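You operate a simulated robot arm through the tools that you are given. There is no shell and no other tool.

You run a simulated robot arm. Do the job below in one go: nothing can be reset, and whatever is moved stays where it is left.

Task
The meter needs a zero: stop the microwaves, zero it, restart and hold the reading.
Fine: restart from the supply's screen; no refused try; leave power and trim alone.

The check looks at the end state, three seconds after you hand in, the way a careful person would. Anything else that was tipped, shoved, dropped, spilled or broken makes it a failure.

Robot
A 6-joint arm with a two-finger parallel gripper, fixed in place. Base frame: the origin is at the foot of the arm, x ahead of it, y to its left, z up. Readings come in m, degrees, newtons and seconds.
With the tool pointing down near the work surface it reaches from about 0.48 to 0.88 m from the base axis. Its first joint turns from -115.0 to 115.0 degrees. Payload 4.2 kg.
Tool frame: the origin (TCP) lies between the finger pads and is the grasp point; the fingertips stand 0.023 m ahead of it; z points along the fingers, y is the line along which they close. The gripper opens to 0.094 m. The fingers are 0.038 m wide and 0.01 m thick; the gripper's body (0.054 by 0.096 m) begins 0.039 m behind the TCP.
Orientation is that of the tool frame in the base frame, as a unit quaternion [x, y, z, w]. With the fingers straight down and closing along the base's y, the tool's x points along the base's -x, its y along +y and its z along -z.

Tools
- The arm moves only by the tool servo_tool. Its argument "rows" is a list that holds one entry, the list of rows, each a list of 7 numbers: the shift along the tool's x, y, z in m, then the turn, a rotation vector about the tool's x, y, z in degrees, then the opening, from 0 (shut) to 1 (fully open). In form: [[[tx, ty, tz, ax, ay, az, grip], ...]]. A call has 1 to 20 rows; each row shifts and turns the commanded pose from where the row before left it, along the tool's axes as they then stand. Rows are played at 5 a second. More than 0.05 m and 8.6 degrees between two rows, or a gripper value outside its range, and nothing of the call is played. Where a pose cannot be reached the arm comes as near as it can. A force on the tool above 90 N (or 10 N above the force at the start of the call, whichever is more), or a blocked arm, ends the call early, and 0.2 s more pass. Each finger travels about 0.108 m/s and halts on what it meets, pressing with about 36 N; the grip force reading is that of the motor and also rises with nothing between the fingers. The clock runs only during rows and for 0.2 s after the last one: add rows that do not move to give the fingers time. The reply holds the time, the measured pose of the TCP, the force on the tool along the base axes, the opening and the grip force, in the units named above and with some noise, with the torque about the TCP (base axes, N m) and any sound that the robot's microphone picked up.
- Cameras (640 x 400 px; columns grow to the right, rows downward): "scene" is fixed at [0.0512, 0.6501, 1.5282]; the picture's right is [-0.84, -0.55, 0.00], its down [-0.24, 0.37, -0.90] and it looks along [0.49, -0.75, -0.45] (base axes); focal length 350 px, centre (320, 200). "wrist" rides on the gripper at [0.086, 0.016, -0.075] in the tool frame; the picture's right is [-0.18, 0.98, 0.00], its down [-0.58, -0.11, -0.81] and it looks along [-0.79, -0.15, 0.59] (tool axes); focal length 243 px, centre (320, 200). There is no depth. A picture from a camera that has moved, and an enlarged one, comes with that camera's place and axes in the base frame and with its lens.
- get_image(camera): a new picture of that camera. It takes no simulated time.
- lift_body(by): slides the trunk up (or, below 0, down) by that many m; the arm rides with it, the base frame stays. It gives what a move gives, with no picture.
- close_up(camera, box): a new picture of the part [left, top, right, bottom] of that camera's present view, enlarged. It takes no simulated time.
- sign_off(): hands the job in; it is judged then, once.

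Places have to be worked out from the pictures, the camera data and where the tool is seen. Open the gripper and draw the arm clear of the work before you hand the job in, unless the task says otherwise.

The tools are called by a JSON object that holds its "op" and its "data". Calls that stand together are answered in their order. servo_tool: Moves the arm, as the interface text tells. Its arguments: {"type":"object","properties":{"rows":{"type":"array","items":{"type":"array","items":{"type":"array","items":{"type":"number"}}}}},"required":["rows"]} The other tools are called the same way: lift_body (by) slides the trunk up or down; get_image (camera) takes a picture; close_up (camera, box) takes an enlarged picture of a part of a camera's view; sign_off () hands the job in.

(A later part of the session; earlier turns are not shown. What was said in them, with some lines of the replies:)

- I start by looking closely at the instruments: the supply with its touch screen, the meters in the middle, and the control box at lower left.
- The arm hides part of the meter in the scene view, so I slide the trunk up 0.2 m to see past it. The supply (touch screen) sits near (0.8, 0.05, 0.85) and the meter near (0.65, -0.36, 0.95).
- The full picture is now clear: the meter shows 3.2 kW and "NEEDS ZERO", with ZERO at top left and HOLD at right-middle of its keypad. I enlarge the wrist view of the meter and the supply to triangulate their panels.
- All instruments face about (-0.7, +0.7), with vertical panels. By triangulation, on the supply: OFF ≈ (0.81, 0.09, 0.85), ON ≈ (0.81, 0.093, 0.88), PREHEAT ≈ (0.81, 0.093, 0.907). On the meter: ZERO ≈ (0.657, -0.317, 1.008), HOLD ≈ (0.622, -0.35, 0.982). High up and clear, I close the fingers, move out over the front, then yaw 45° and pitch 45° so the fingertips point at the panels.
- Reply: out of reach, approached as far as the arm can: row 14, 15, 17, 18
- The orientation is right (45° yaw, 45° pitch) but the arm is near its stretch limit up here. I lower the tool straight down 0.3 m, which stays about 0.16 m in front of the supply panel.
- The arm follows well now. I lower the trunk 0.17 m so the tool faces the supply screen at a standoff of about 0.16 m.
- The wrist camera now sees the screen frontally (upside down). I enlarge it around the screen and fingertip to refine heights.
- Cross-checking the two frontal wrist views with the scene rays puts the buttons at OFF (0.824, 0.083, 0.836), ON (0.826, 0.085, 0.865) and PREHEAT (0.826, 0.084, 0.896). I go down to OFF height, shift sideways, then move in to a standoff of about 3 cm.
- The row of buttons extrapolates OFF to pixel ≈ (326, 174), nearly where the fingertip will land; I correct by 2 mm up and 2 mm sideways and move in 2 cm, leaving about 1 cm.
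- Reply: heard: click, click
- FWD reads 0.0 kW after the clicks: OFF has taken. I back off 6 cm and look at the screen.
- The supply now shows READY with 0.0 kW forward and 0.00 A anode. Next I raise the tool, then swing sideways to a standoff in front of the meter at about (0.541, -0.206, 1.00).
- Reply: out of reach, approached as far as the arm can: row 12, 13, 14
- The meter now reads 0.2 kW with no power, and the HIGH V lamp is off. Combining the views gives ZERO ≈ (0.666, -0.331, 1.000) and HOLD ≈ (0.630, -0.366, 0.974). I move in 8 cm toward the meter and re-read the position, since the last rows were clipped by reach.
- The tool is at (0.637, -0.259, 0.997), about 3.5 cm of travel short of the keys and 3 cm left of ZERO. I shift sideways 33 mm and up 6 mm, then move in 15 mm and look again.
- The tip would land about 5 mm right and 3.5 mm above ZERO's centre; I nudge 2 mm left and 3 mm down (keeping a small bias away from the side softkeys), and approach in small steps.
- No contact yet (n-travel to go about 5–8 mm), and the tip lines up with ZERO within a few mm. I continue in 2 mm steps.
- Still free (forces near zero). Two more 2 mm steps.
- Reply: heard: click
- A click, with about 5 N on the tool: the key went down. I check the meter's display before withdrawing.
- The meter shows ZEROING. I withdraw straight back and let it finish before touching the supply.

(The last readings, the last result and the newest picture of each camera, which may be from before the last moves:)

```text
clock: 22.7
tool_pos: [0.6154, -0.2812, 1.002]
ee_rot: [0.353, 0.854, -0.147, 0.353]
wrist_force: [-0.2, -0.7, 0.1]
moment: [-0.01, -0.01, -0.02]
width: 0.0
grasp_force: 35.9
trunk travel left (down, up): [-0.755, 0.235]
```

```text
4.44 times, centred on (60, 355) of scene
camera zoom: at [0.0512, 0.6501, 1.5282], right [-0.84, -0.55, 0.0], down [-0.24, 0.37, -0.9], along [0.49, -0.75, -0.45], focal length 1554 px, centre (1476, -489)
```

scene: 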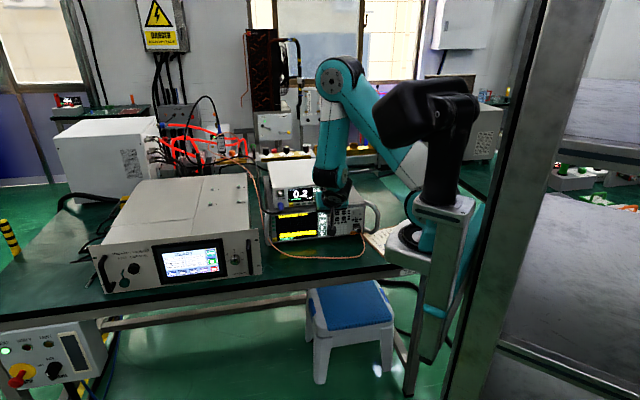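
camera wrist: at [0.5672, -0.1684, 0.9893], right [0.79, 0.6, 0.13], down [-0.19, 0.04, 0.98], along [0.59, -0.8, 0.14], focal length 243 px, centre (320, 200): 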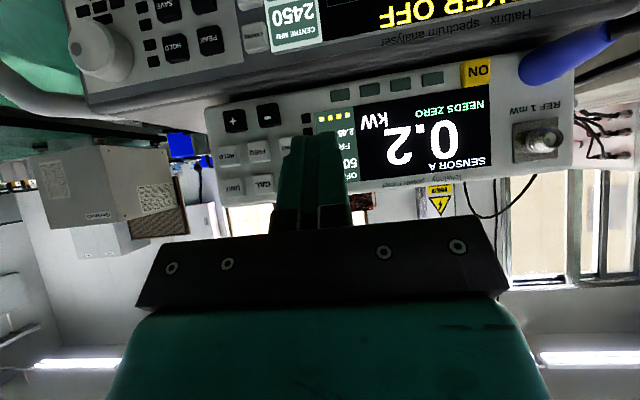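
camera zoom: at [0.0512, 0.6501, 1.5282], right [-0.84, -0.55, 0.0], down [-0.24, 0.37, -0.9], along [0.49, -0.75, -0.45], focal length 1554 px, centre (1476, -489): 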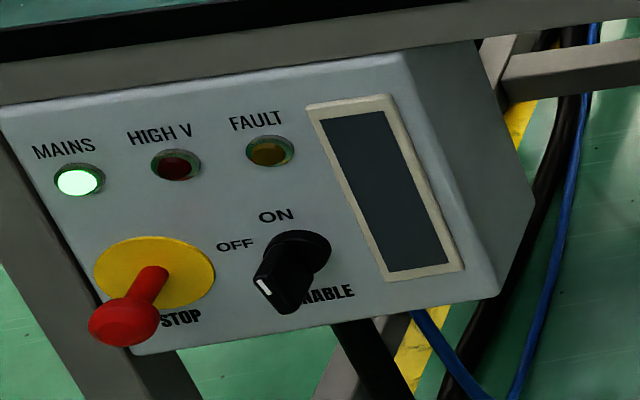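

The meter reads 0.0 kW, ZERO OK; the supply is READY with no fault. I now go back to the supply: out and sideways, then down to PREHEAT height at about 6 cm standoff.

{"op": "servo_tool", "data": {"rows": [[[0.0283, 0, -0.0283, 0, 0, 0, 0], [0.0117, 0.0406, -0.0117, 0, 0, 0, 0], [0.0117, 0.0406, -0.0117, 0, 0, 0, 0], [0.0117, 0.0406, -0.0117, 0, 0, 0, 0], [0.0117, 0.0406, -0.0117, 0, 0, 0, 0], [0.0117, 0.0406, -0.0117, 0, 0, 0, 0], [0.0117, 0.0406, -0.0117, 0, 0, 0, 0], [0.0117, 0.0406, -0.0117, 0, 0, 0, 0], [0.0117, 0.0406, -0.0117, 0, 0, 0, 0], [0.0117, 0.0406, -0.0117, 0, 0, 0, 0], [0.0117, 0.0406, -0.0117, 0, 0, 0, 0], [0.024, 0, 0.024, 0, 0, 0, 0], [0.024, 0, 0.024, 0, 0, 0, 0], [0.024, 0, 0.024, 0, 0, 0, 0], [0, 0, 0, 0, 0, 0, 0]]]}}

{"op": "get_image", "data": {"camera": "wrist"}}

{"op": "close_up", "data": {"camera": "wrist", "box": [260, 80, 500, 230]}}

```text
clock: 25.9
tool_pos: [0.7557, 0.1519, 0.9008]
ee_rot: [0.354, 0.854, -0.146, 0.353]
wrist_force: [-1.4, -0.2, 0.4]
moment: [0.01, 0.0, -0.02]
width: 0.0
grasp_force: 36.1
trunk travel left (down, up): [-0.755, 0.235]
```

```text
taken
camera wrist: at [0.6865, 0.2435, 0.8916], right [0.79, 0.6, 0.13], down [-0.19, 0.04, 0.98], along [0.59, -0.8, 0.14], focal length 243 px, centre (320, 200)
```

wrist: 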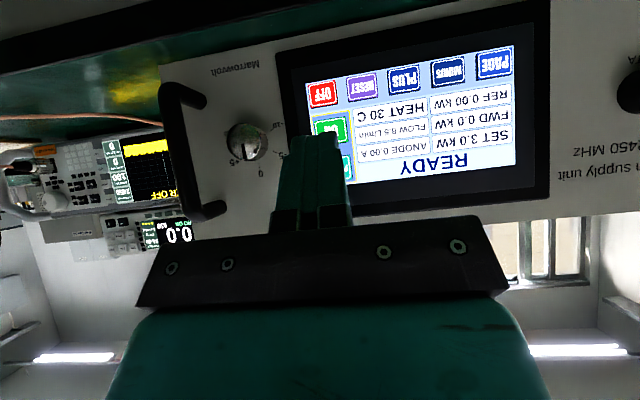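

```text
2.67 times, centred on (380, 155) of wrist
camera zoom: at [0.6865, 0.2435, 0.8916], right [0.79, 0.6, 0.13], down [-0.19, 0.04, 0.98], along [0.59, -0.8, 0.14], focal length 647 px, centre (160, 320)
```

zoom: 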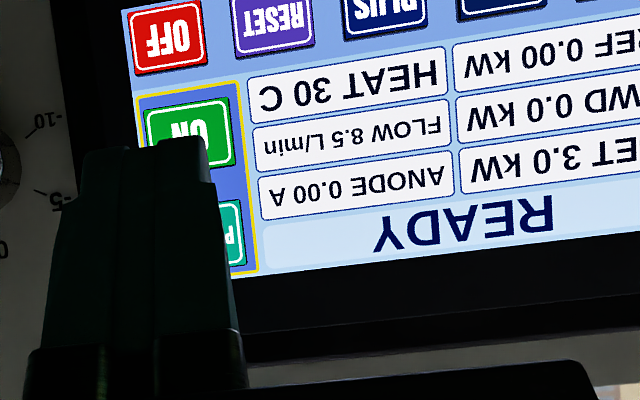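

PREHEAT lines up to within 2 mm of the predicted landing point. I lower 1.5 mm, go in 4.5 cm, then creep in 3 mm steps.

{"op": "servo_tool", "data": {"rows": [[[-0.0145, 0.0005, 0.0165, 0, 0, 0, 0], [-0.0163, 0, 0.0163, 0, 0, 0, 0], [-0.0021, 0, 0.0021, 0, 0, 0, 0], [0, 0, 0, 0, 0, 0, 0]]]}}

{"op": "close_up", "data": {"camera": "wrist", "box": [260, 80, 500, 230]}}

```text
clock: 26.9
tool_pos: [0.7907, 0.1174, 0.8978]
ee_rot: [0.352, 0.854, -0.146, 0.354]
wrist_force: [0.0, -0.3, -0.6]
moment: [-0.03, 0.01, 0.0]
width: 0.0002
grasp_force: 35.9
trunk travel left (down, up): [-0.755, 0.235]
```

```text
2.67 times, centred on (380, 155) of wrist
camera zoom: at [0.7208, 0.2095, 0.8902], right [0.79, 0.6, 0.13], down [-0.19, 0.04, 0.98], along [0.59, -0.8, 0.14], focal length 647 px, centre (160, 320)
```

zoom: 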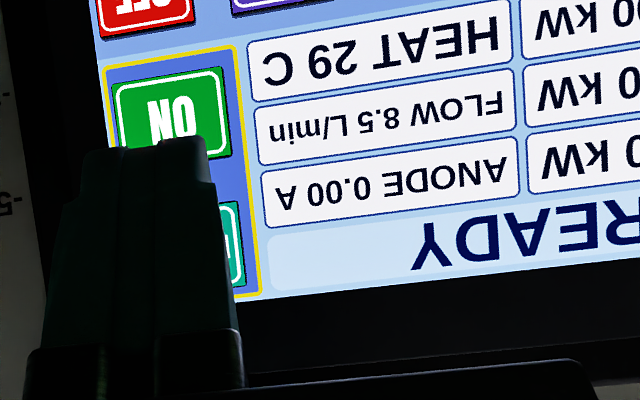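

Not touched yet; alignment still good (PREHEAT centre ≈ 2 mm from landing point). I creep in by 3 mm steps.

{"op": "servo_tool", "data": {"rows": [[[-0.0021, 0, 0.0021, 0, 0, 0, 0], [-0.0021, 0, 0.0021, 0, 0, 0, 0], [-0.0021, 0, 0.0021, 0, 0, 0, 0], [0, 0, 0, 0, 0, 0, 0]]]}}

{"op": "close_up", "data": {"camera": "wrist", "box": [260, 80, 500, 230]}}

```text
clock: 27.9
tool_pos: [0.7968, 0.1124, 0.8983]
ee_rot: [0.354, 0.853, -0.147, 0.354]
wrist_force: [0.0, 0.5, 0.3]
moment: [-0.05, -0.01, 0.01]
width: 0.0001
grasp_force: 36.6
trunk travel left (down, up): [-0.755, 0.235]
```

```text
2.67 times, centred on (380, 155) of wrist
camera zoom: at [0.7271, 0.2038, 0.8908], right [0.79, 0.6, 0.13], down [-0.19, 0.04, 0.98], along [0.59, -0.8, 0.14], focal length 647 px, centre (160, 320)
```

zoom: 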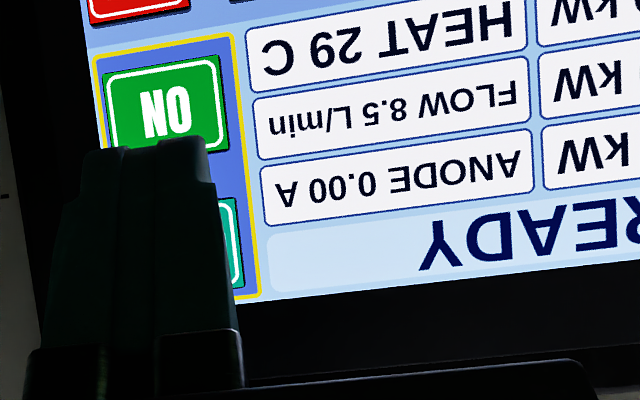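

Still READY; about 5–8 mm more. I continue with 2 mm steps.

{"op": "servo_tool", "data": {"rows": [[[-0.0014, 0, 0.0014, 0, 0, 0, 0], [-0.0014, 0, 0.0014, 0, 0, 0, 0], [-0.0014, 0, 0.0014, 0, 0, 0, 0], [0, 0, 0, 0, 0, 0, 0]]]}}

{"op": "close_up", "data": {"camera": "wrist", "box": [260, 80, 500, 230]}}

```text
clock: 28.9
tool_pos: [0.8002, 0.1075, 0.8982]
ee_rot: [0.354, 0.854, -0.147, 0.353]
wrist_force: [0.1, 0.1, 0.1]
moment: [0.05, 0.0, 0.02]
width: 0.0
grasp_force: 36.3
trunk travel left (down, up): [-0.755, 0.235]
```

```text
2.67 times, centred on (380, 155) of wrist
camera zoom: at [0.7309, 0.1994, 0.8901], right [0.79, 0.6, 0.13], down [-0.19, 0.04, 0.98], along [0.59, -0.8, 0.14], focal length 647 px, centre (160, 320)
```

zoom: 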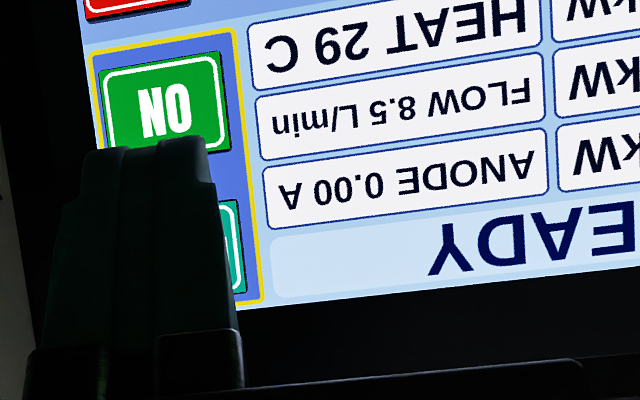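

At n = -0.490, about where OFF registered. Two more small steps.

{"op": "servo_tool", "data": {"rows": [[[-0.0012, 0, 0.0012, 0, 0, 0, 0], [-0.0012, 0, 0.0012, 0, 0, 0, 0], [0, 0, 0, 0, 0, 0, 0]]]}}

{"op": "close_up", "data": {"camera": "wrist", "box": [260, 80, 500, 230]}}

```text
clock: 29.7
tool_pos: [0.8036, 0.1063, 0.8985]
ee_rot: [0.353, 0.853, -0.147, 0.354]
wrist_force: [-2.6, 1.1, -1.1]
moment: [0.0, 0.01, -0.04]
width: 0.0
grasp_force: 35.5
trunk travel left (down, up): [-0.755, 0.235]
heard: click
```

```text
2.67 times, centred on (380, 155) of wrist
camera zoom: at [0.7334, 0.1973, 0.8899], right [0.79, 0.6, 0.13], down [-0.19, 0.04, 0.98], along [0.59, -0.8, 0.14], focal length 647 px, centre (160, 320)
```

zoom: 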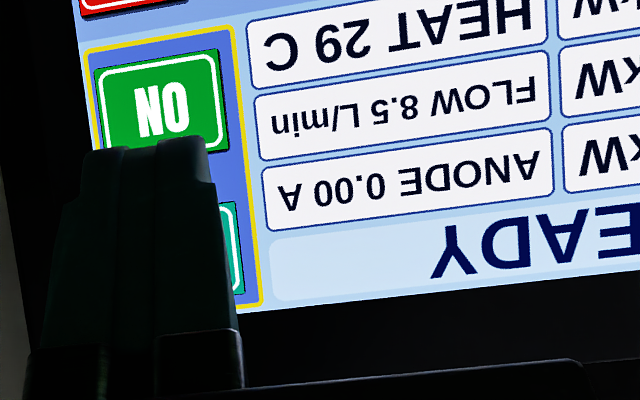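

A click with light contact. The screen text still ends in "...EADY"; I back off 4 cm to see the status.

{"op": "servo_tool", "data": {"rows": [[[0.0142, 0, -0.0142, 0, 0, 0, 0], [0.0142, 0, -0.0142, 0, 0, 0, 0], [0, 0, 0, 0, 0, 0, 0]]]}}

{"op": "get_image", "data": {"camera": "wrist"}}

{"op": "close_up", "data": {"camera": "scene", "box": [150, 235, 240, 290]}}

{"op": "close_up", "data": {"camera": "scene", "box": [0, 310, 120, 400]}}

```text
clock: 30.5
tool_pos: [0.775, 0.1343, 0.8988]
ee_rot: [0.354, 0.854, -0.146, 0.353]
wrist_force: [-0.5, 0.2, 0.0]
moment: [0.01, -0.02, -0.04]
width: 0.0002
grasp_force: 36.2
trunk travel left (down, up): [-0.755, 0.235]
```

```text
taken
camera wrist: at [0.7051, 0.2255, 0.8908], right [0.79, 0.6, 0.13], down [-0.19, 0.04, 0.98], along [0.59, -0.8, 0.14], focal length 243 px, centre (320, 200)
```

wrist: 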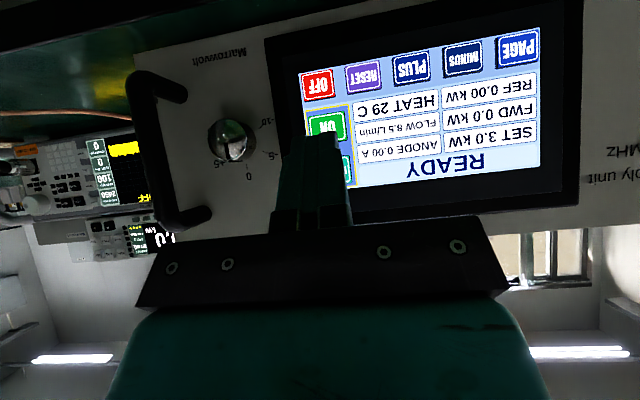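

```text
7.11 times, centred on (195, 262) of scene
camera zoom: at [0.0512, 0.6501, 1.5282], right [-0.84, -0.55, 0.0], down [-0.24, 0.37, -0.9], along [0.49, -0.75, -0.45], focal length 2487 px, centre (1209, -244)
```

zoom: 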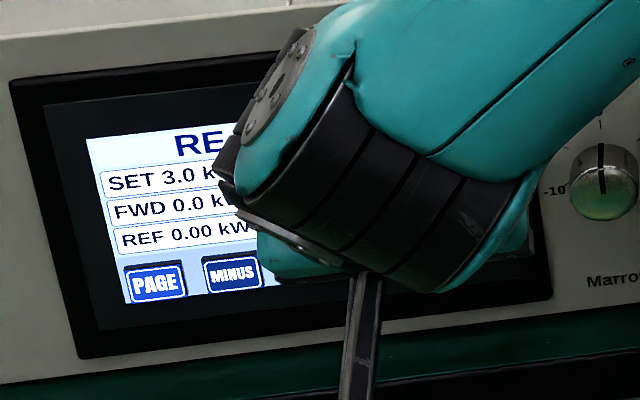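

```text
4.44 times, centred on (60, 355) of scene
camera zoom: at [0.0512, 0.6501, 1.5282], right [-0.84, -0.55, 0.0], down [-0.24, 0.37, -0.9], along [0.49, -0.75, -0.45], focal length 1554 px, centre (1476, -489)
```

zoom: 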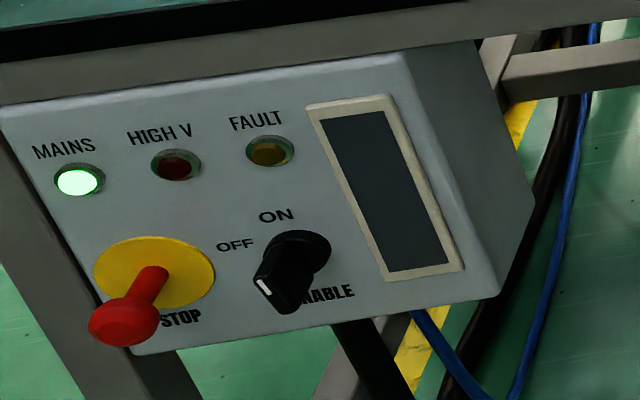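

Status is still READY after the PREHEAT touch, with no message and no fault, so it appears already warm (or PREHEAT takes a moment). I move out and to the left a little to see the whole right-hand column, letting a couple of seconds pass.

{"op": "servo_tool", "data": {"rows": [[[0.0212, 0, -0.0212, 0, 0, 0, 0], [0.0, -0.04, 0.0, 0, 0, 0, 0], [0.0, -0.03, 0.0, 0, 0, 0, 0], [0, 0, 0, 0, 0, 0, 0], [0, 0, 0, 0, 0, 0, 0], [0, 0, 0, 0, 0, 0, 0]]]}}

{"op": "get_image", "data": {"camera": "wrist"}}

{"op": "close_up", "data": {"camera": "wrist", "box": [300, 40, 560, 200]}}

{"op": "close_up", "data": {"camera": "scene", "box": [150, 160, 350, 290]}}

```text
clock: 31.9
tool_pos: [0.7031, 0.1057, 0.8998]
ee_rot: [0.354, 0.854, -0.146, 0.353]
wrist_force: [-0.9, 0.6, 0.2]
moment: [0.0, -0.02, -0.04]
width: 0.0001
grasp_force: 35.5
trunk travel left (down, up): [-0.755, 0.235]
```

```text
taken
camera wrist: at [0.6337, 0.1969, 0.892], right [0.79, 0.6, 0.13], down [-0.19, 0.04, 0.98], along [0.59, -0.8, 0.14], focal length 243 px, centre (320, 200)
```

wrist: 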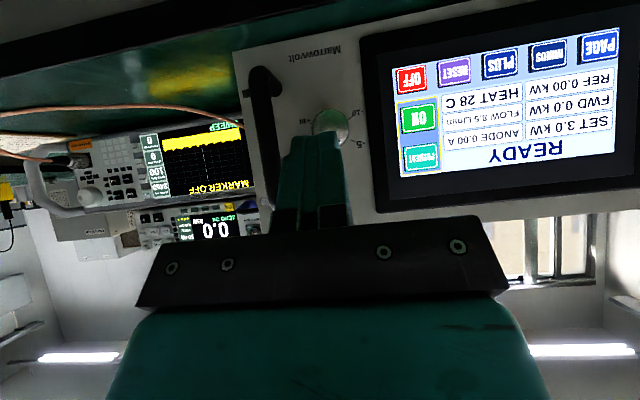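

```text
2.46 times, centred on (430, 120) of wrist
camera zoom: at [0.6337, 0.1969, 0.892], right [0.79, 0.6, 0.13], down [-0.19, 0.04, 0.98], along [0.59, -0.8, 0.14], focal length 597 px, centre (49, 397)
```

zoom: 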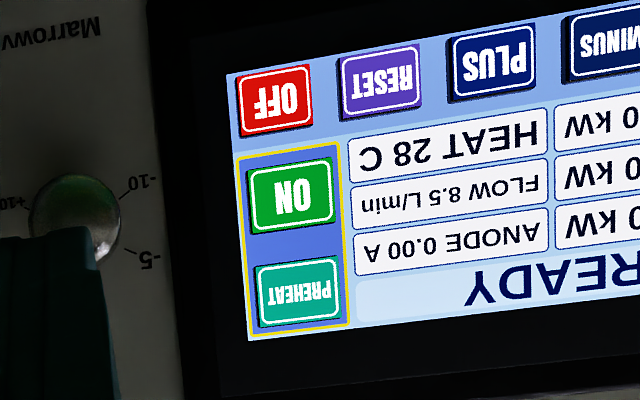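

```text
3.08 times, centred on (250, 225) of scene
camera zoom: at [0.0512, 0.6501, 1.5282], right [-0.84, -0.55, 0.0], down [-0.24, 0.37, -0.9], along [0.49, -0.75, -0.45], focal length 1076 px, centre (535, 123)
```

zoom: 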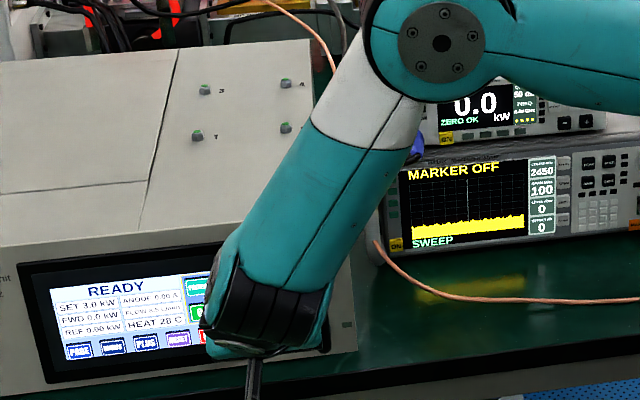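

READY persists with a valid 8.5 L/min flow and no warning; my landing point for PREHEAT was within 2 mm of its centre, so it was pressed and the unit is ready for ON. I line up on ON at (0.826, 0.085, 0.865) and go in to about 1 cm.

{"op": "servo_tool", "data": {"rows": [[[0.0113, 0.0363, 0.0113, 0, 0, 0, 0], [0.0113, 0.0363, 0.0113, 0, 0, 0, 0], [-0.0212, 0, 0.0212, 0, 0, 0, 0], [-0.0212, 0, 0.0212, 0, 0, 0, 0], [0, 0, 0, 0, 0, 0, 0]]]}}

{"op": "close_up", "data": {"camera": "wrist", "box": [260, 80, 500, 230]}}

```text
clock: 33.1
tool_pos: [0.7989, 0.1154, 0.8661]
ee_rot: [0.353, 0.854, -0.147, 0.354]
wrist_force: [-0.1, -0.1, -1.1]
moment: [0.01, -0.03, 0.01]
width: 0.0002
grasp_force: 36.3
trunk travel left (down, up): [-0.755, 0.235]
```

```text
2.67 times, centred on (380, 155) of wrist
camera zoom: at [0.7286, 0.2065, 0.858], right [0.79, 0.6, 0.13], down [-0.19, 0.04, 0.98], along [0.59, -0.8, 0.14], focal length 647 px, centre (160, 320)
```

zoom: 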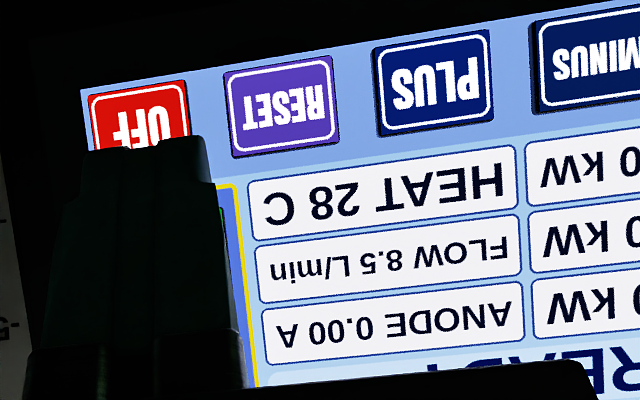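

Aligned on ON within 3 mm; I shift 2 mm right and creep in with 2 mm steps.

{"op": "servo_tool", "data": {"rows": [[[-0.0014, -0.002, 0.0014, 0, 0, 0, 0], [-0.0014, 0, 0.0014, 0, 0, 0, 0], [-0.0014, 0, 0.0014, 0, 0, 0, 0], [0, 0, 0, 0, 0, 0, 0]]]}}

{"op": "close_up", "data": {"camera": "wrist", "box": [260, 80, 500, 230]}}

```text
clock: 34.1
tool_pos: [0.8001, 0.108, 0.8671]
ee_rot: [0.354, 0.853, -0.147, 0.354]
wrist_force: [-0.1, 0.3, -0.2]
moment: [-0.01, 0.03, 0.0]
width: 0.0001
grasp_force: 35.7
trunk travel left (down, up): [-0.755, 0.235]
```

```text
2.67 times, centred on (380, 155) of wrist
camera zoom: at [0.7307, 0.2003, 0.8582], right [0.79, 0.6, 0.13], down [-0.19, 0.04, 0.98], along [0.59, -0.8, 0.14], focal length 647 px, centre (160, 320)
```

zoom: 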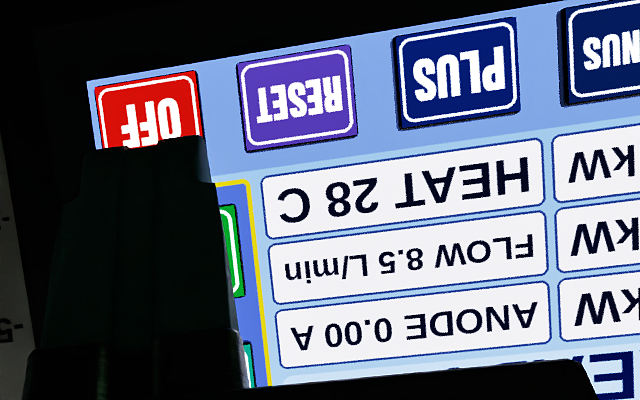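

Two more small steps to touch ON.

{"op": "servo_tool", "data": {"rows": [[[-0.0014, 0, 0.0014, 0, 0, 0, 0], [-0.0014, 0, 0.0014, 0, 0, 0, 0], [0, 0, 0, 0, 0, 0, 0]]]}}

{"op": "close_up", "data": {"camera": "wrist", "box": [260, 80, 500, 230]}}

```text
clock: 34.9
tool_pos: [0.802, 0.1048, 0.8669]
ee_rot: [0.353, 0.854, -0.146, 0.353]
wrist_force: [-1.1, 0.8, -0.1]
moment: [0.0, 0.02, 0.05]
width: 0.0
grasp_force: 36.0
trunk travel left (down, up): [-0.755, 0.235]
heard: click
```

```text
2.67 times, centred on (380, 155) of wrist
camera zoom: at [0.7325, 0.1977, 0.8589], right [0.79, 0.6, 0.13], down [-0.19, 0.04, 0.98], along [0.59, -0.8, 0.14], focal length 647 px, centre (160, 320)
```

zoom: 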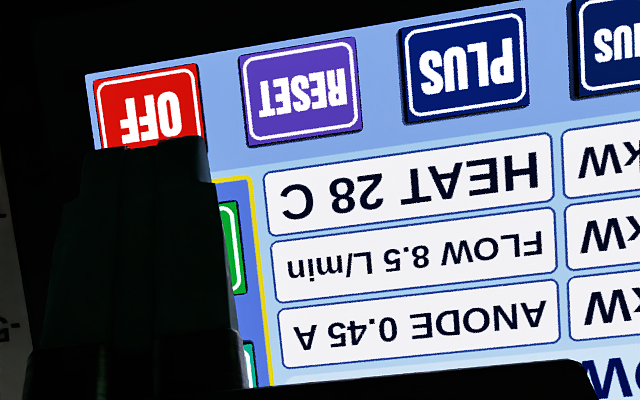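

ON is accepted: the anode current is rising (0.45 A). I back straight off and check both instruments.

{"op": "servo_tool", "data": {"rows": [[[0.0212, 0, -0.0212, 0, 0, 0, 0], [0.0212, 0, -0.0212, 0, 0, 0, 0], [0, 0, 0, 0, 0, 0, 0], [0, 0, 0, 0, 0, 0, 0]]]}}

{"op": "get_image", "data": {"camera": "wrist"}}

{"op": "close_up", "data": {"camera": "wrist", "box": [340, 80, 560, 230]}}

{"op": "close_up", "data": {"camera": "scene", "box": [260, 160, 380, 240]}}

{"op": "close_up", "data": {"camera": "scene", "box": [150, 235, 240, 290]}}

```text
clock: 35.9
tool_pos: [0.7595, 0.1493, 0.8645]
ee_rot: [0.353, 0.854, -0.146, 0.354]
wrist_force: [-0.7, -0.4, 0.2]
moment: [-0.01, -0.02, 0.01]
width: 0.0
grasp_force: 35.5
trunk travel left (down, up): [-0.755, 0.235]
```

```text
taken
camera wrist: at [0.6895, 0.2407, 0.8576], right [0.79, 0.6, 0.13], down [-0.19, 0.04, 0.98], along [0.59, -0.8, 0.14], focal length 243 px, centre (320, 200)
```

wrist: 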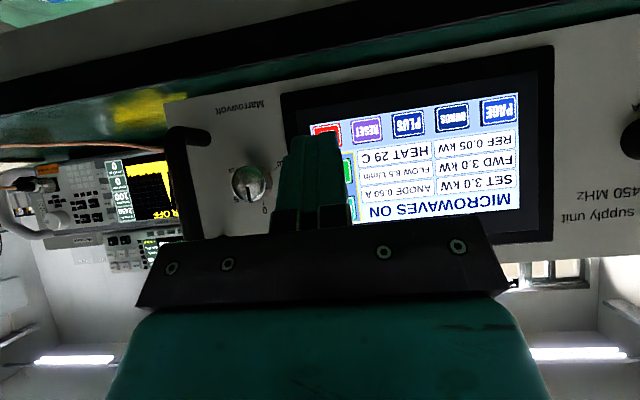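

```text
2.67 times, centred on (450, 155) of wrist
camera zoom: at [0.6895, 0.2407, 0.8576], right [0.79, 0.6, 0.13], down [-0.19, 0.04, 0.98], along [0.59, -0.8, 0.14], focal length 647 px, centre (-27, 320)
```

zoom: 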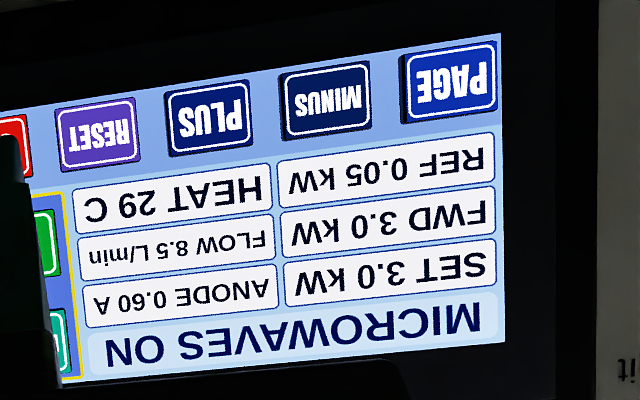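

```text
5.00 times, centred on (320, 200) of scene
camera zoom: at [0.0512, 0.6501, 1.5282], right [-0.84, -0.55, 0.0], down [-0.24, 0.37, -0.9], along [0.49, -0.75, -0.45], focal length 1749 px, centre (320, 200)
```

zoom: 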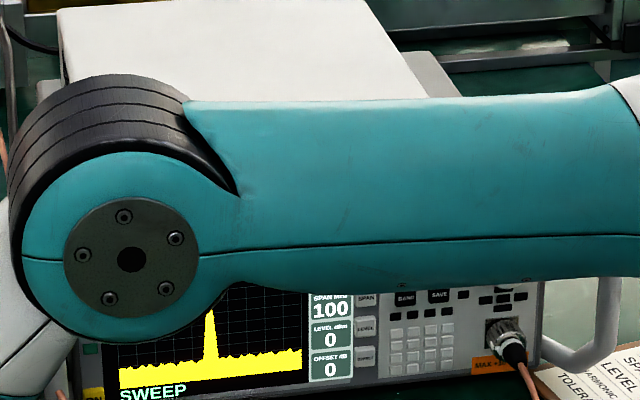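

```text
7.11 times, centred on (195, 262) of scene
camera zoom: at [0.0512, 0.6501, 1.5282], right [-0.84, -0.55, 0.0], down [-0.24, 0.37, -0.9], along [0.49, -0.75, -0.45], focal length 2487 px, centre (1209, -244)
```

zoom: 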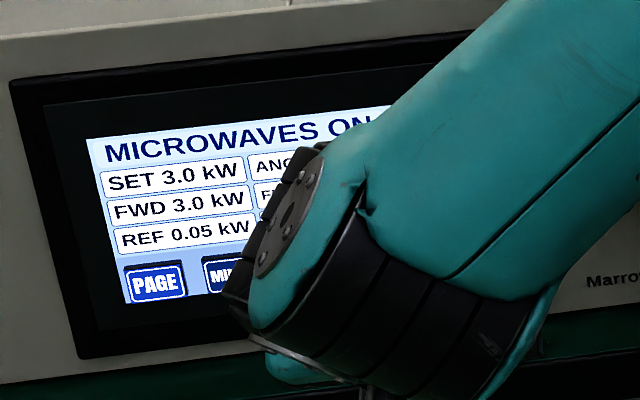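

MICROWAVES ON, SET 3.0, FWD 3.0 kW, REF 0.05 kW, anode 0.60 A, the same as before. Now to the meter's HOLD key at (0.630, -0.366, 0.974): up, sideways, and in to a ~5 cm standoff.

{"op": "servo_tool", "data": {"rows": [[[-0.029, 0, -0.029, 0, 0, 0, 0], [-0.029, 0, -0.029, 0, 0, 0, 0], [-0.029, 0, -0.029, 0, 0, 0, 0], [0, -0.04, 0, 0, 0, 0, 0], [0, -0.04, 0, 0, 0, 0, 0], [0, -0.04, 0, 0, 0, 0, 0], [0, -0.04, 0, 0, 0, 0, 0], [-0.0167, -0.037, 0.0167, 0, 0, 0, 0], [-0.0167, -0.037, 0.0167, 0, 0, 0, 0], [-0.0167, -0.037, 0.0167, 0, 0, 0, 0], [-0.0167, -0.037, 0.0167, 0, 0, 0, 0], [-0.0167, -0.037, 0.0167, 0, 0, 0, 0], [-0.0167, -0.037, 0.0167, 0, 0, 0, 0], [-0.0167, -0.037, 0.0167, 0, 0, 0, 0], [-0.0167, -0.037, 0.0167, 0, 0, 0, 0], [0, 0, 0, 0, 0, 0, 0]]]}}

{"op": "close_up", "data": {"camera": "wrist", "box": [200, 80, 440, 230]}}

{"op": "close_up", "data": {"camera": "scene", "box": [260, 160, 380, 240]}}

{"op": "close_up", "data": {"camera": "scene", "box": [150, 235, 240, 290]}}

```text
clock: 39.3
tool_pos: [0.5748, -0.308, 0.9884]
ee_rot: [0.354, 0.853, -0.146, 0.354]
wrist_force: [0.2, 0.3, 0.1]
moment: [-0.01, -0.01, 0.0]
width: 0.0003
grasp_force: 35.7
trunk travel left (down, up): [-0.755, 0.235]
```

```text
2.67 times, centred on (320, 155) of wrist
camera zoom: at [0.505, -0.2167, 0.9799], right [0.79, 0.6, 0.13], down [-0.19, 0.04, 0.98], along [0.59, -0.8, 0.14], focal length 647 px, centre (320, 320)
```

zoom: 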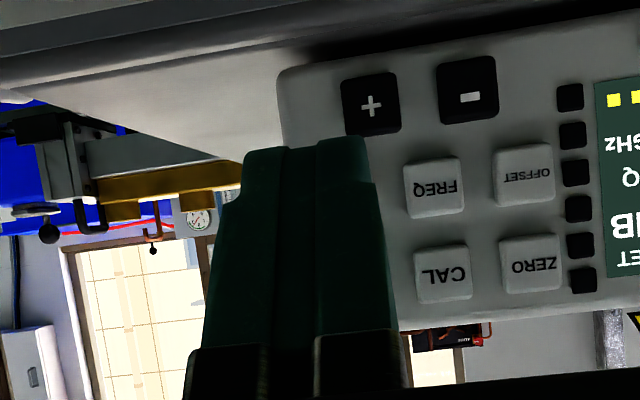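

```text
5.00 times, centred on (320, 200) of scene
camera zoom: at [0.0512, 0.6501, 1.5282], right [-0.84, -0.55, 0.0], down [-0.24, 0.37, -0.9], along [0.49, -0.75, -0.45], focal length 1749 px, centre (320, 200)
```

zoom: 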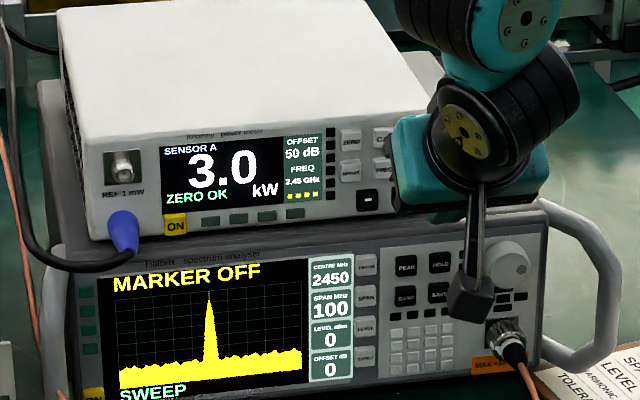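

```text
7.11 times, centred on (195, 262) of scene
camera zoom: at [0.0512, 0.6501, 1.5282], right [-0.84, -0.55, 0.0], down [-0.24, 0.37, -0.9], along [0.49, -0.75, -0.45], focal length 2487 px, centre (1209, -244)
```

zoom: 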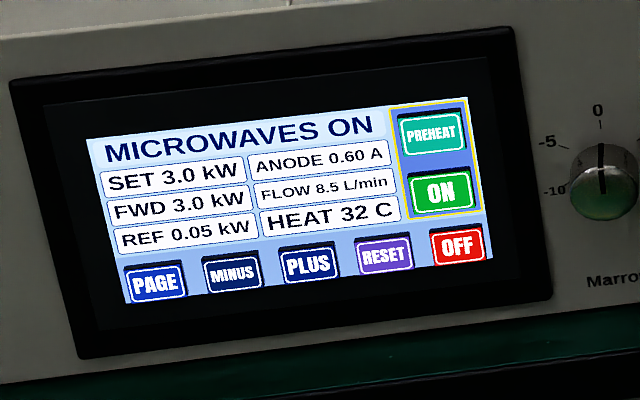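

The meter reads 3.0 kW, ZERO OK, with the microwaves on. HOLD's landing is 12 mm lower and 2 mm to the right; I correct, and go in to about 1 cm.

{"op": "servo_tool", "data": {"rows": [[[0.0083, -0.002, 0.0083, 0, 0, 0, 0], [-0.0106, 0, 0.0106, 0, 0, 0, 0], [-0.0106, 0, 0.0106, 0, 0, 0, 0], [-0.0042, 0, 0.0042, 0, 0, 0, 0], [0, 0, 0, 0, 0, 0, 0]]]}}

{"op": "close_up", "data": {"camera": "wrist", "box": [200, 80, 440, 230]}}

```text
clock: 40.5
tool_pos: [0.5979, -0.3342, 0.9774]
ee_rot: [0.353, 0.853, -0.147, 0.354]
wrist_force: [0.2, 0.3, -0.1]
moment: [-0.01, 0.02, 0.01]
width: 0.0001
grasp_force: 36.3
trunk travel left (down, up): [-0.755, 0.235]
```

```text
2.67 times, centred on (320, 155) of wrist
camera zoom: at [0.5276, -0.243, 0.9688], right [0.79, 0.6, 0.13], down [-0.19, 0.04, 0.98], along [0.59, -0.8, 0.14], focal length 647 px, centre (320, 320)
```

zoom: 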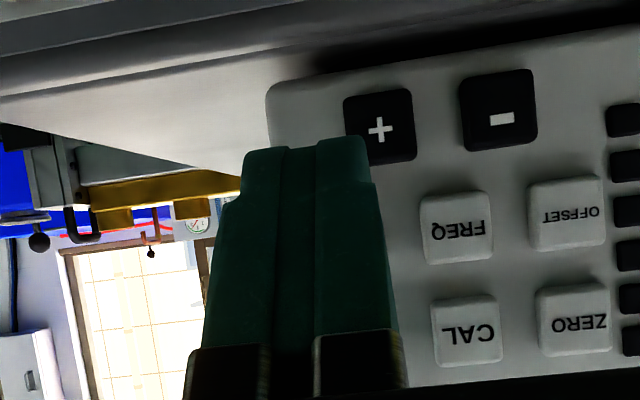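

HOLD is within 2–3 mm of the landing point. I creep in with 2 mm steps.

{"op": "servo_tool", "data": {"rows": [[[-0.0014, 0.0015, 0.0014, 0, 0, 0, 0], [-0.0014, 0, 0.0014, 0, 0, 0, 0], [-0.0014, 0, 0.0014, 0, 0, 0, 0], [-0.0014, 0, 0.0014, 0, 0, 0, 0], [0, 0, 0, 0, 0, 0, 0]]]}}

{"op": "close_up", "data": {"camera": "scene", "box": [260, 160, 380, 240]}}

```text
clock: 41.7
tool_pos: [0.6028, -0.3393, 0.9786]
ee_rot: [0.354, 0.854, -0.146, 0.353]
wrist_force: [-0.5, -0.2, -0.2]
moment: [0.01, 0.01, 0.01]
width: 0.0
grasp_force: 35.9
trunk travel left (down, up): [-0.755, 0.235]
```

```text
5.00 times, centred on (320, 200) of scene
camera zoom: at [0.0512, 0.6501, 1.5282], right [-0.84, -0.55, 0.0], down [-0.24, 0.37, -0.9], along [0.49, -0.75, -0.45], focal length 1749 px, centre (320, 200)
```

zoom: 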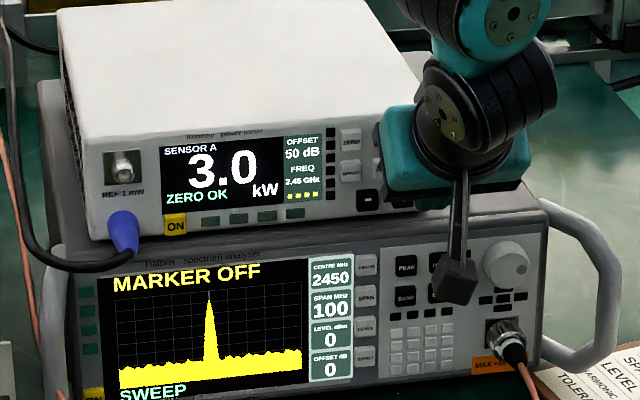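

Reading steady at 3.0 kW, tip about 4 mm short. Two more 2 mm steps.

{"op": "servo_tool", "data": {"rows": [[[-0.0014, 0, 0.0014, 0, 0, 0, 0], [-0.0014, 0, 0.0014, 0, 0, 0, 0], [0, 0, 0, 0, 0, 0, 0]]]}}

{"op": "close_up", "data": {"camera": "scene", "box": [260, 160, 380, 240]}}

```text
clock: 42.5
tool_pos: [0.6048, -0.3414, 0.9774]
ee_rot: [0.354, 0.853, -0.147, 0.354]
wrist_force: [-0.1, 0.3, 0.4]
moment: [0.0, -0.02, 0.0]
width: 0.0
grasp_force: 36.4
trunk travel left (down, up): [-0.755, 0.235]
```

```text
5.00 times, centred on (320, 200) of scene
camera zoom: at [0.0512, 0.6501, 1.5282], right [-0.84, -0.55, 0.0], down [-0.24, 0.37, -0.9], along [0.49, -0.75, -0.45], focal length 1749 px, centre (320, 200)
```

zoom: 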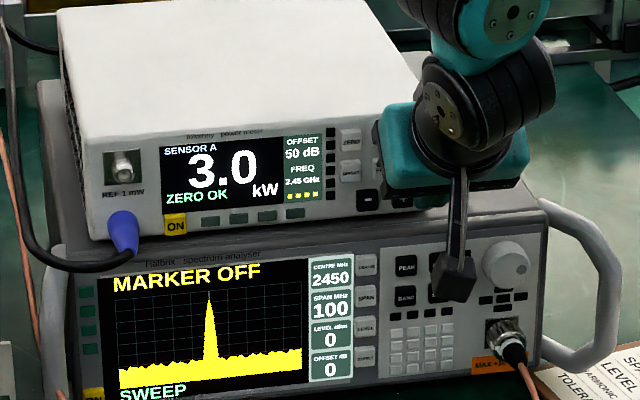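

No contact yet at n = -0.669; ZERO clicked near -0.673. Two more steps.

{"op": "servo_tool", "data": {"rows": [[[-0.0014, 0, 0.0014, 0, 0, 0, 0], [-0.0014, 0, 0.0014, 0, 0, 0, 0], [0, 0, 0, 0, 0, 0, 0]]]}}

{"op": "close_up", "data": {"camera": "scene", "box": [260, 160, 380, 240]}}

{"op": "close_up", "data": {"camera": "wrist", "box": [200, 80, 440, 230]}}

```text
clock: 43.3
tool_pos: [0.6088, -0.3452, 0.9782]
ee_rot: [0.353, 0.854, -0.146, 0.352]
wrist_force: [-2.7, 3.4, -1.6]
moment: [0.04, 0.05, 0.02]
width: 0.0003
grasp_force: 36.0
trunk travel left (down, up): [-0.755, 0.235]
heard: click
```

```text
5.00 times, centred on (320, 200) of scene
camera zoom: at [0.0512, 0.6501, 1.5282], right [-0.84, -0.55, 0.0], down [-0.24, 0.37, -0.9], along [0.49, -0.75, -0.45], focal length 1749 px, centre (320, 200)
```

zoom: 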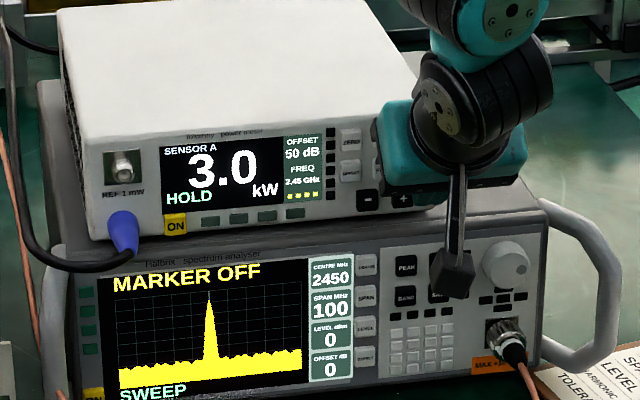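

```text
2.67 times, centred on (320, 155) of wrist
camera zoom: at [0.5385, -0.2534, 0.9697], right [0.79, 0.6, 0.13], down [-0.19, 0.03, 0.98], along [0.59, -0.8, 0.14], focal length 647 px, centre (320, 320)
```

zoom: 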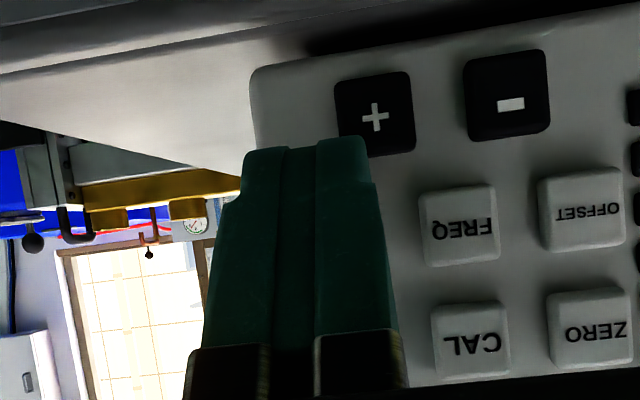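

The meter shows HOLD at 3.0 kW. I withdraw straight back, then up, and open the gripper once clear.

{"op": "servo_tool", "data": {"rows": [[[0.0142, 0, -0.0142, 0, 0, 0, 0], [0.0142, 0, -0.0142, 0, 0, 0, 0], [-0.03, 0, -0.03, 0, 0, 0, 0], [-0.03, 0, -0.03, 0, 0, 0, 0], [-0.03, 0, -0.03, 0, 0, 0, 0], [-0.03, 0, -0.03, 0, 0, 0, 0], [0, 0, 0, 0, 0, 0, 0], [0, 0, 0, 0, 0, 0, 1], [0, 0, 0, 0, 0, 0, 1], [0, 0, 0, 0, 0, 0, 1], [0, 0, 0, 0, 0, 0, 1]]]}}

{"op": "lift_body", "data": {"by": 0.2}}

{"op": "get_image", "data": {"camera": "scene"}}

{"op": "close_up", "data": {"camera": "scene", "box": [260, 160, 380, 240]}}

{"op": "close_up", "data": {"camera": "scene", "box": [150, 235, 240, 290]}}

{"op": "close_up", "data": {"camera": "scene", "box": [0, 310, 120, 400]}}

```text
clock: 45.7
tool_pos: [0.581, -0.3145, 1.1481]
ee_rot: [0.353, 0.854, -0.146, 0.354]
wrist_force: [-0.8, -0.3, 0.2]
moment: [0.0, 0.0, -0.01]
width: 0.0938
grasp_force: 0.1
trunk travel left (down, up): [-0.755, 0.235]
```

```text
clock: 47.9
tool_pos: [0.5819, -0.3147, 1.3488]
ee_rot: [0.353, 0.854, -0.146, 0.354]
wrist_force: [0.1, -0.7, 0.7]
moment: [-0.01, 0.03, 0.01]
width: 0.0938
grasp_force: 0.2
trunk travel left (down, up): [-0.955, 0.035]
```

```text
taken
```

scene: 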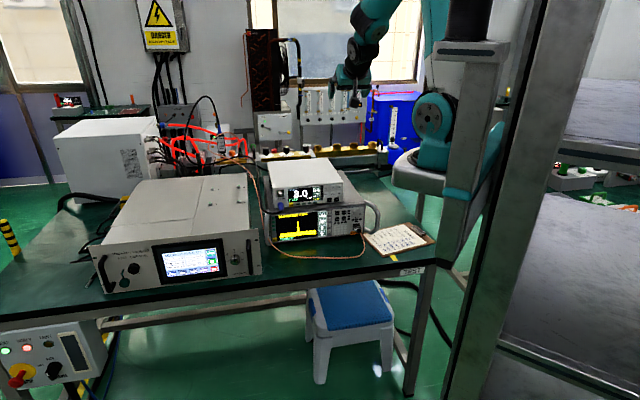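

```text
5.00 times, centred on (320, 200) of scene
camera zoom: at [0.0512, 0.6501, 1.5282], right [-0.84, -0.55, 0.0], down [-0.24, 0.37, -0.9], along [0.49, -0.75, -0.45], focal length 1749 px, centre (320, 200)
```

zoom: 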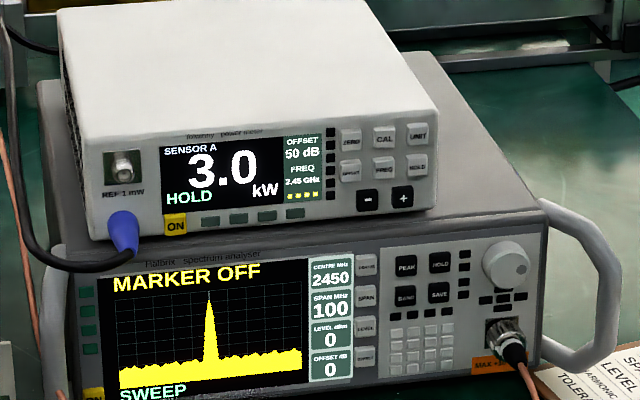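

```text
7.11 times, centred on (195, 262) of scene
camera zoom: at [0.0512, 0.6501, 1.5282], right [-0.84, -0.55, 0.0], down [-0.24, 0.37, -0.9], along [0.49, -0.75, -0.45], focal length 2487 px, centre (1209, -244)
```

zoom: 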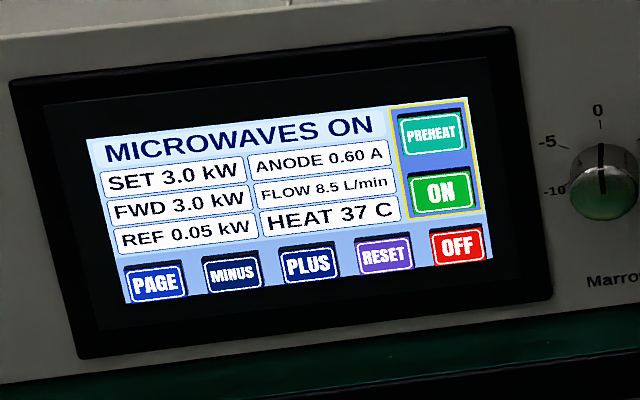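

```text
4.44 times, centred on (60, 355) of scene
camera zoom: at [0.0512, 0.6501, 1.5282], right [-0.84, -0.55, 0.0], down [-0.24, 0.37, -0.9], along [0.49, -0.75, -0.45], focal length 1554 px, centre (1476, -489)
```

zoom: 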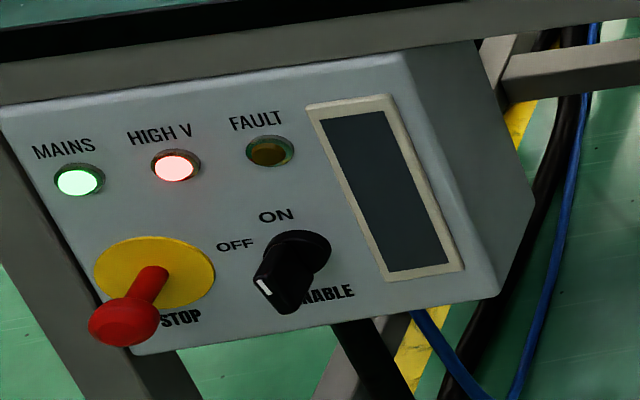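

The microwaves are on at 3.0 kW with the high voltage lamp lit and no fault. The meter is zeroed and holding 3.0 kW, and the trim still reads 0. Nothing was displaced, the gripper is open and the arm is clear, so I hand in.

{"op": "sign_off", "data": {}}

```text
The job is handed in.
```

The meter is zeroed and holding 3.0 kW, and the microwaves are back on. I've handed the job in, but I don't have the check's result.

- **Stop:** I pressed OFF on the supply's screen, and it went to READY with 0.0 kW forward. The meter still showed 0.2 kW, so it did need the zero.
- **Zero:** I pressed ZERO on the meter with the microwaves off, and it showed ZERO OK and 0.0 kW.
- **Restart:** I restarted from the supply's screen, pressing PREHEAT and then ON. It came back to MICROWAVES ON with 3.0 kW forward, 0.05 kW reflected and 0.60 A anode, the same as at the start.
- **Hold:** I pressed HOLD on the meter, and it shows HOLD at 3.0 kW.

The PREHEAT press gave a click but changed nothing on the screen, which still read READY. I took that to mean the supply was already warm, not that it refused the press. I saw no refusal message or fault at any point.

The power setting is still 3.0 kW and the trim still reads 0; I touched neither. Nothing else looks moved in the last pictures. The gripper is open and the arm is raised clear of the bench.
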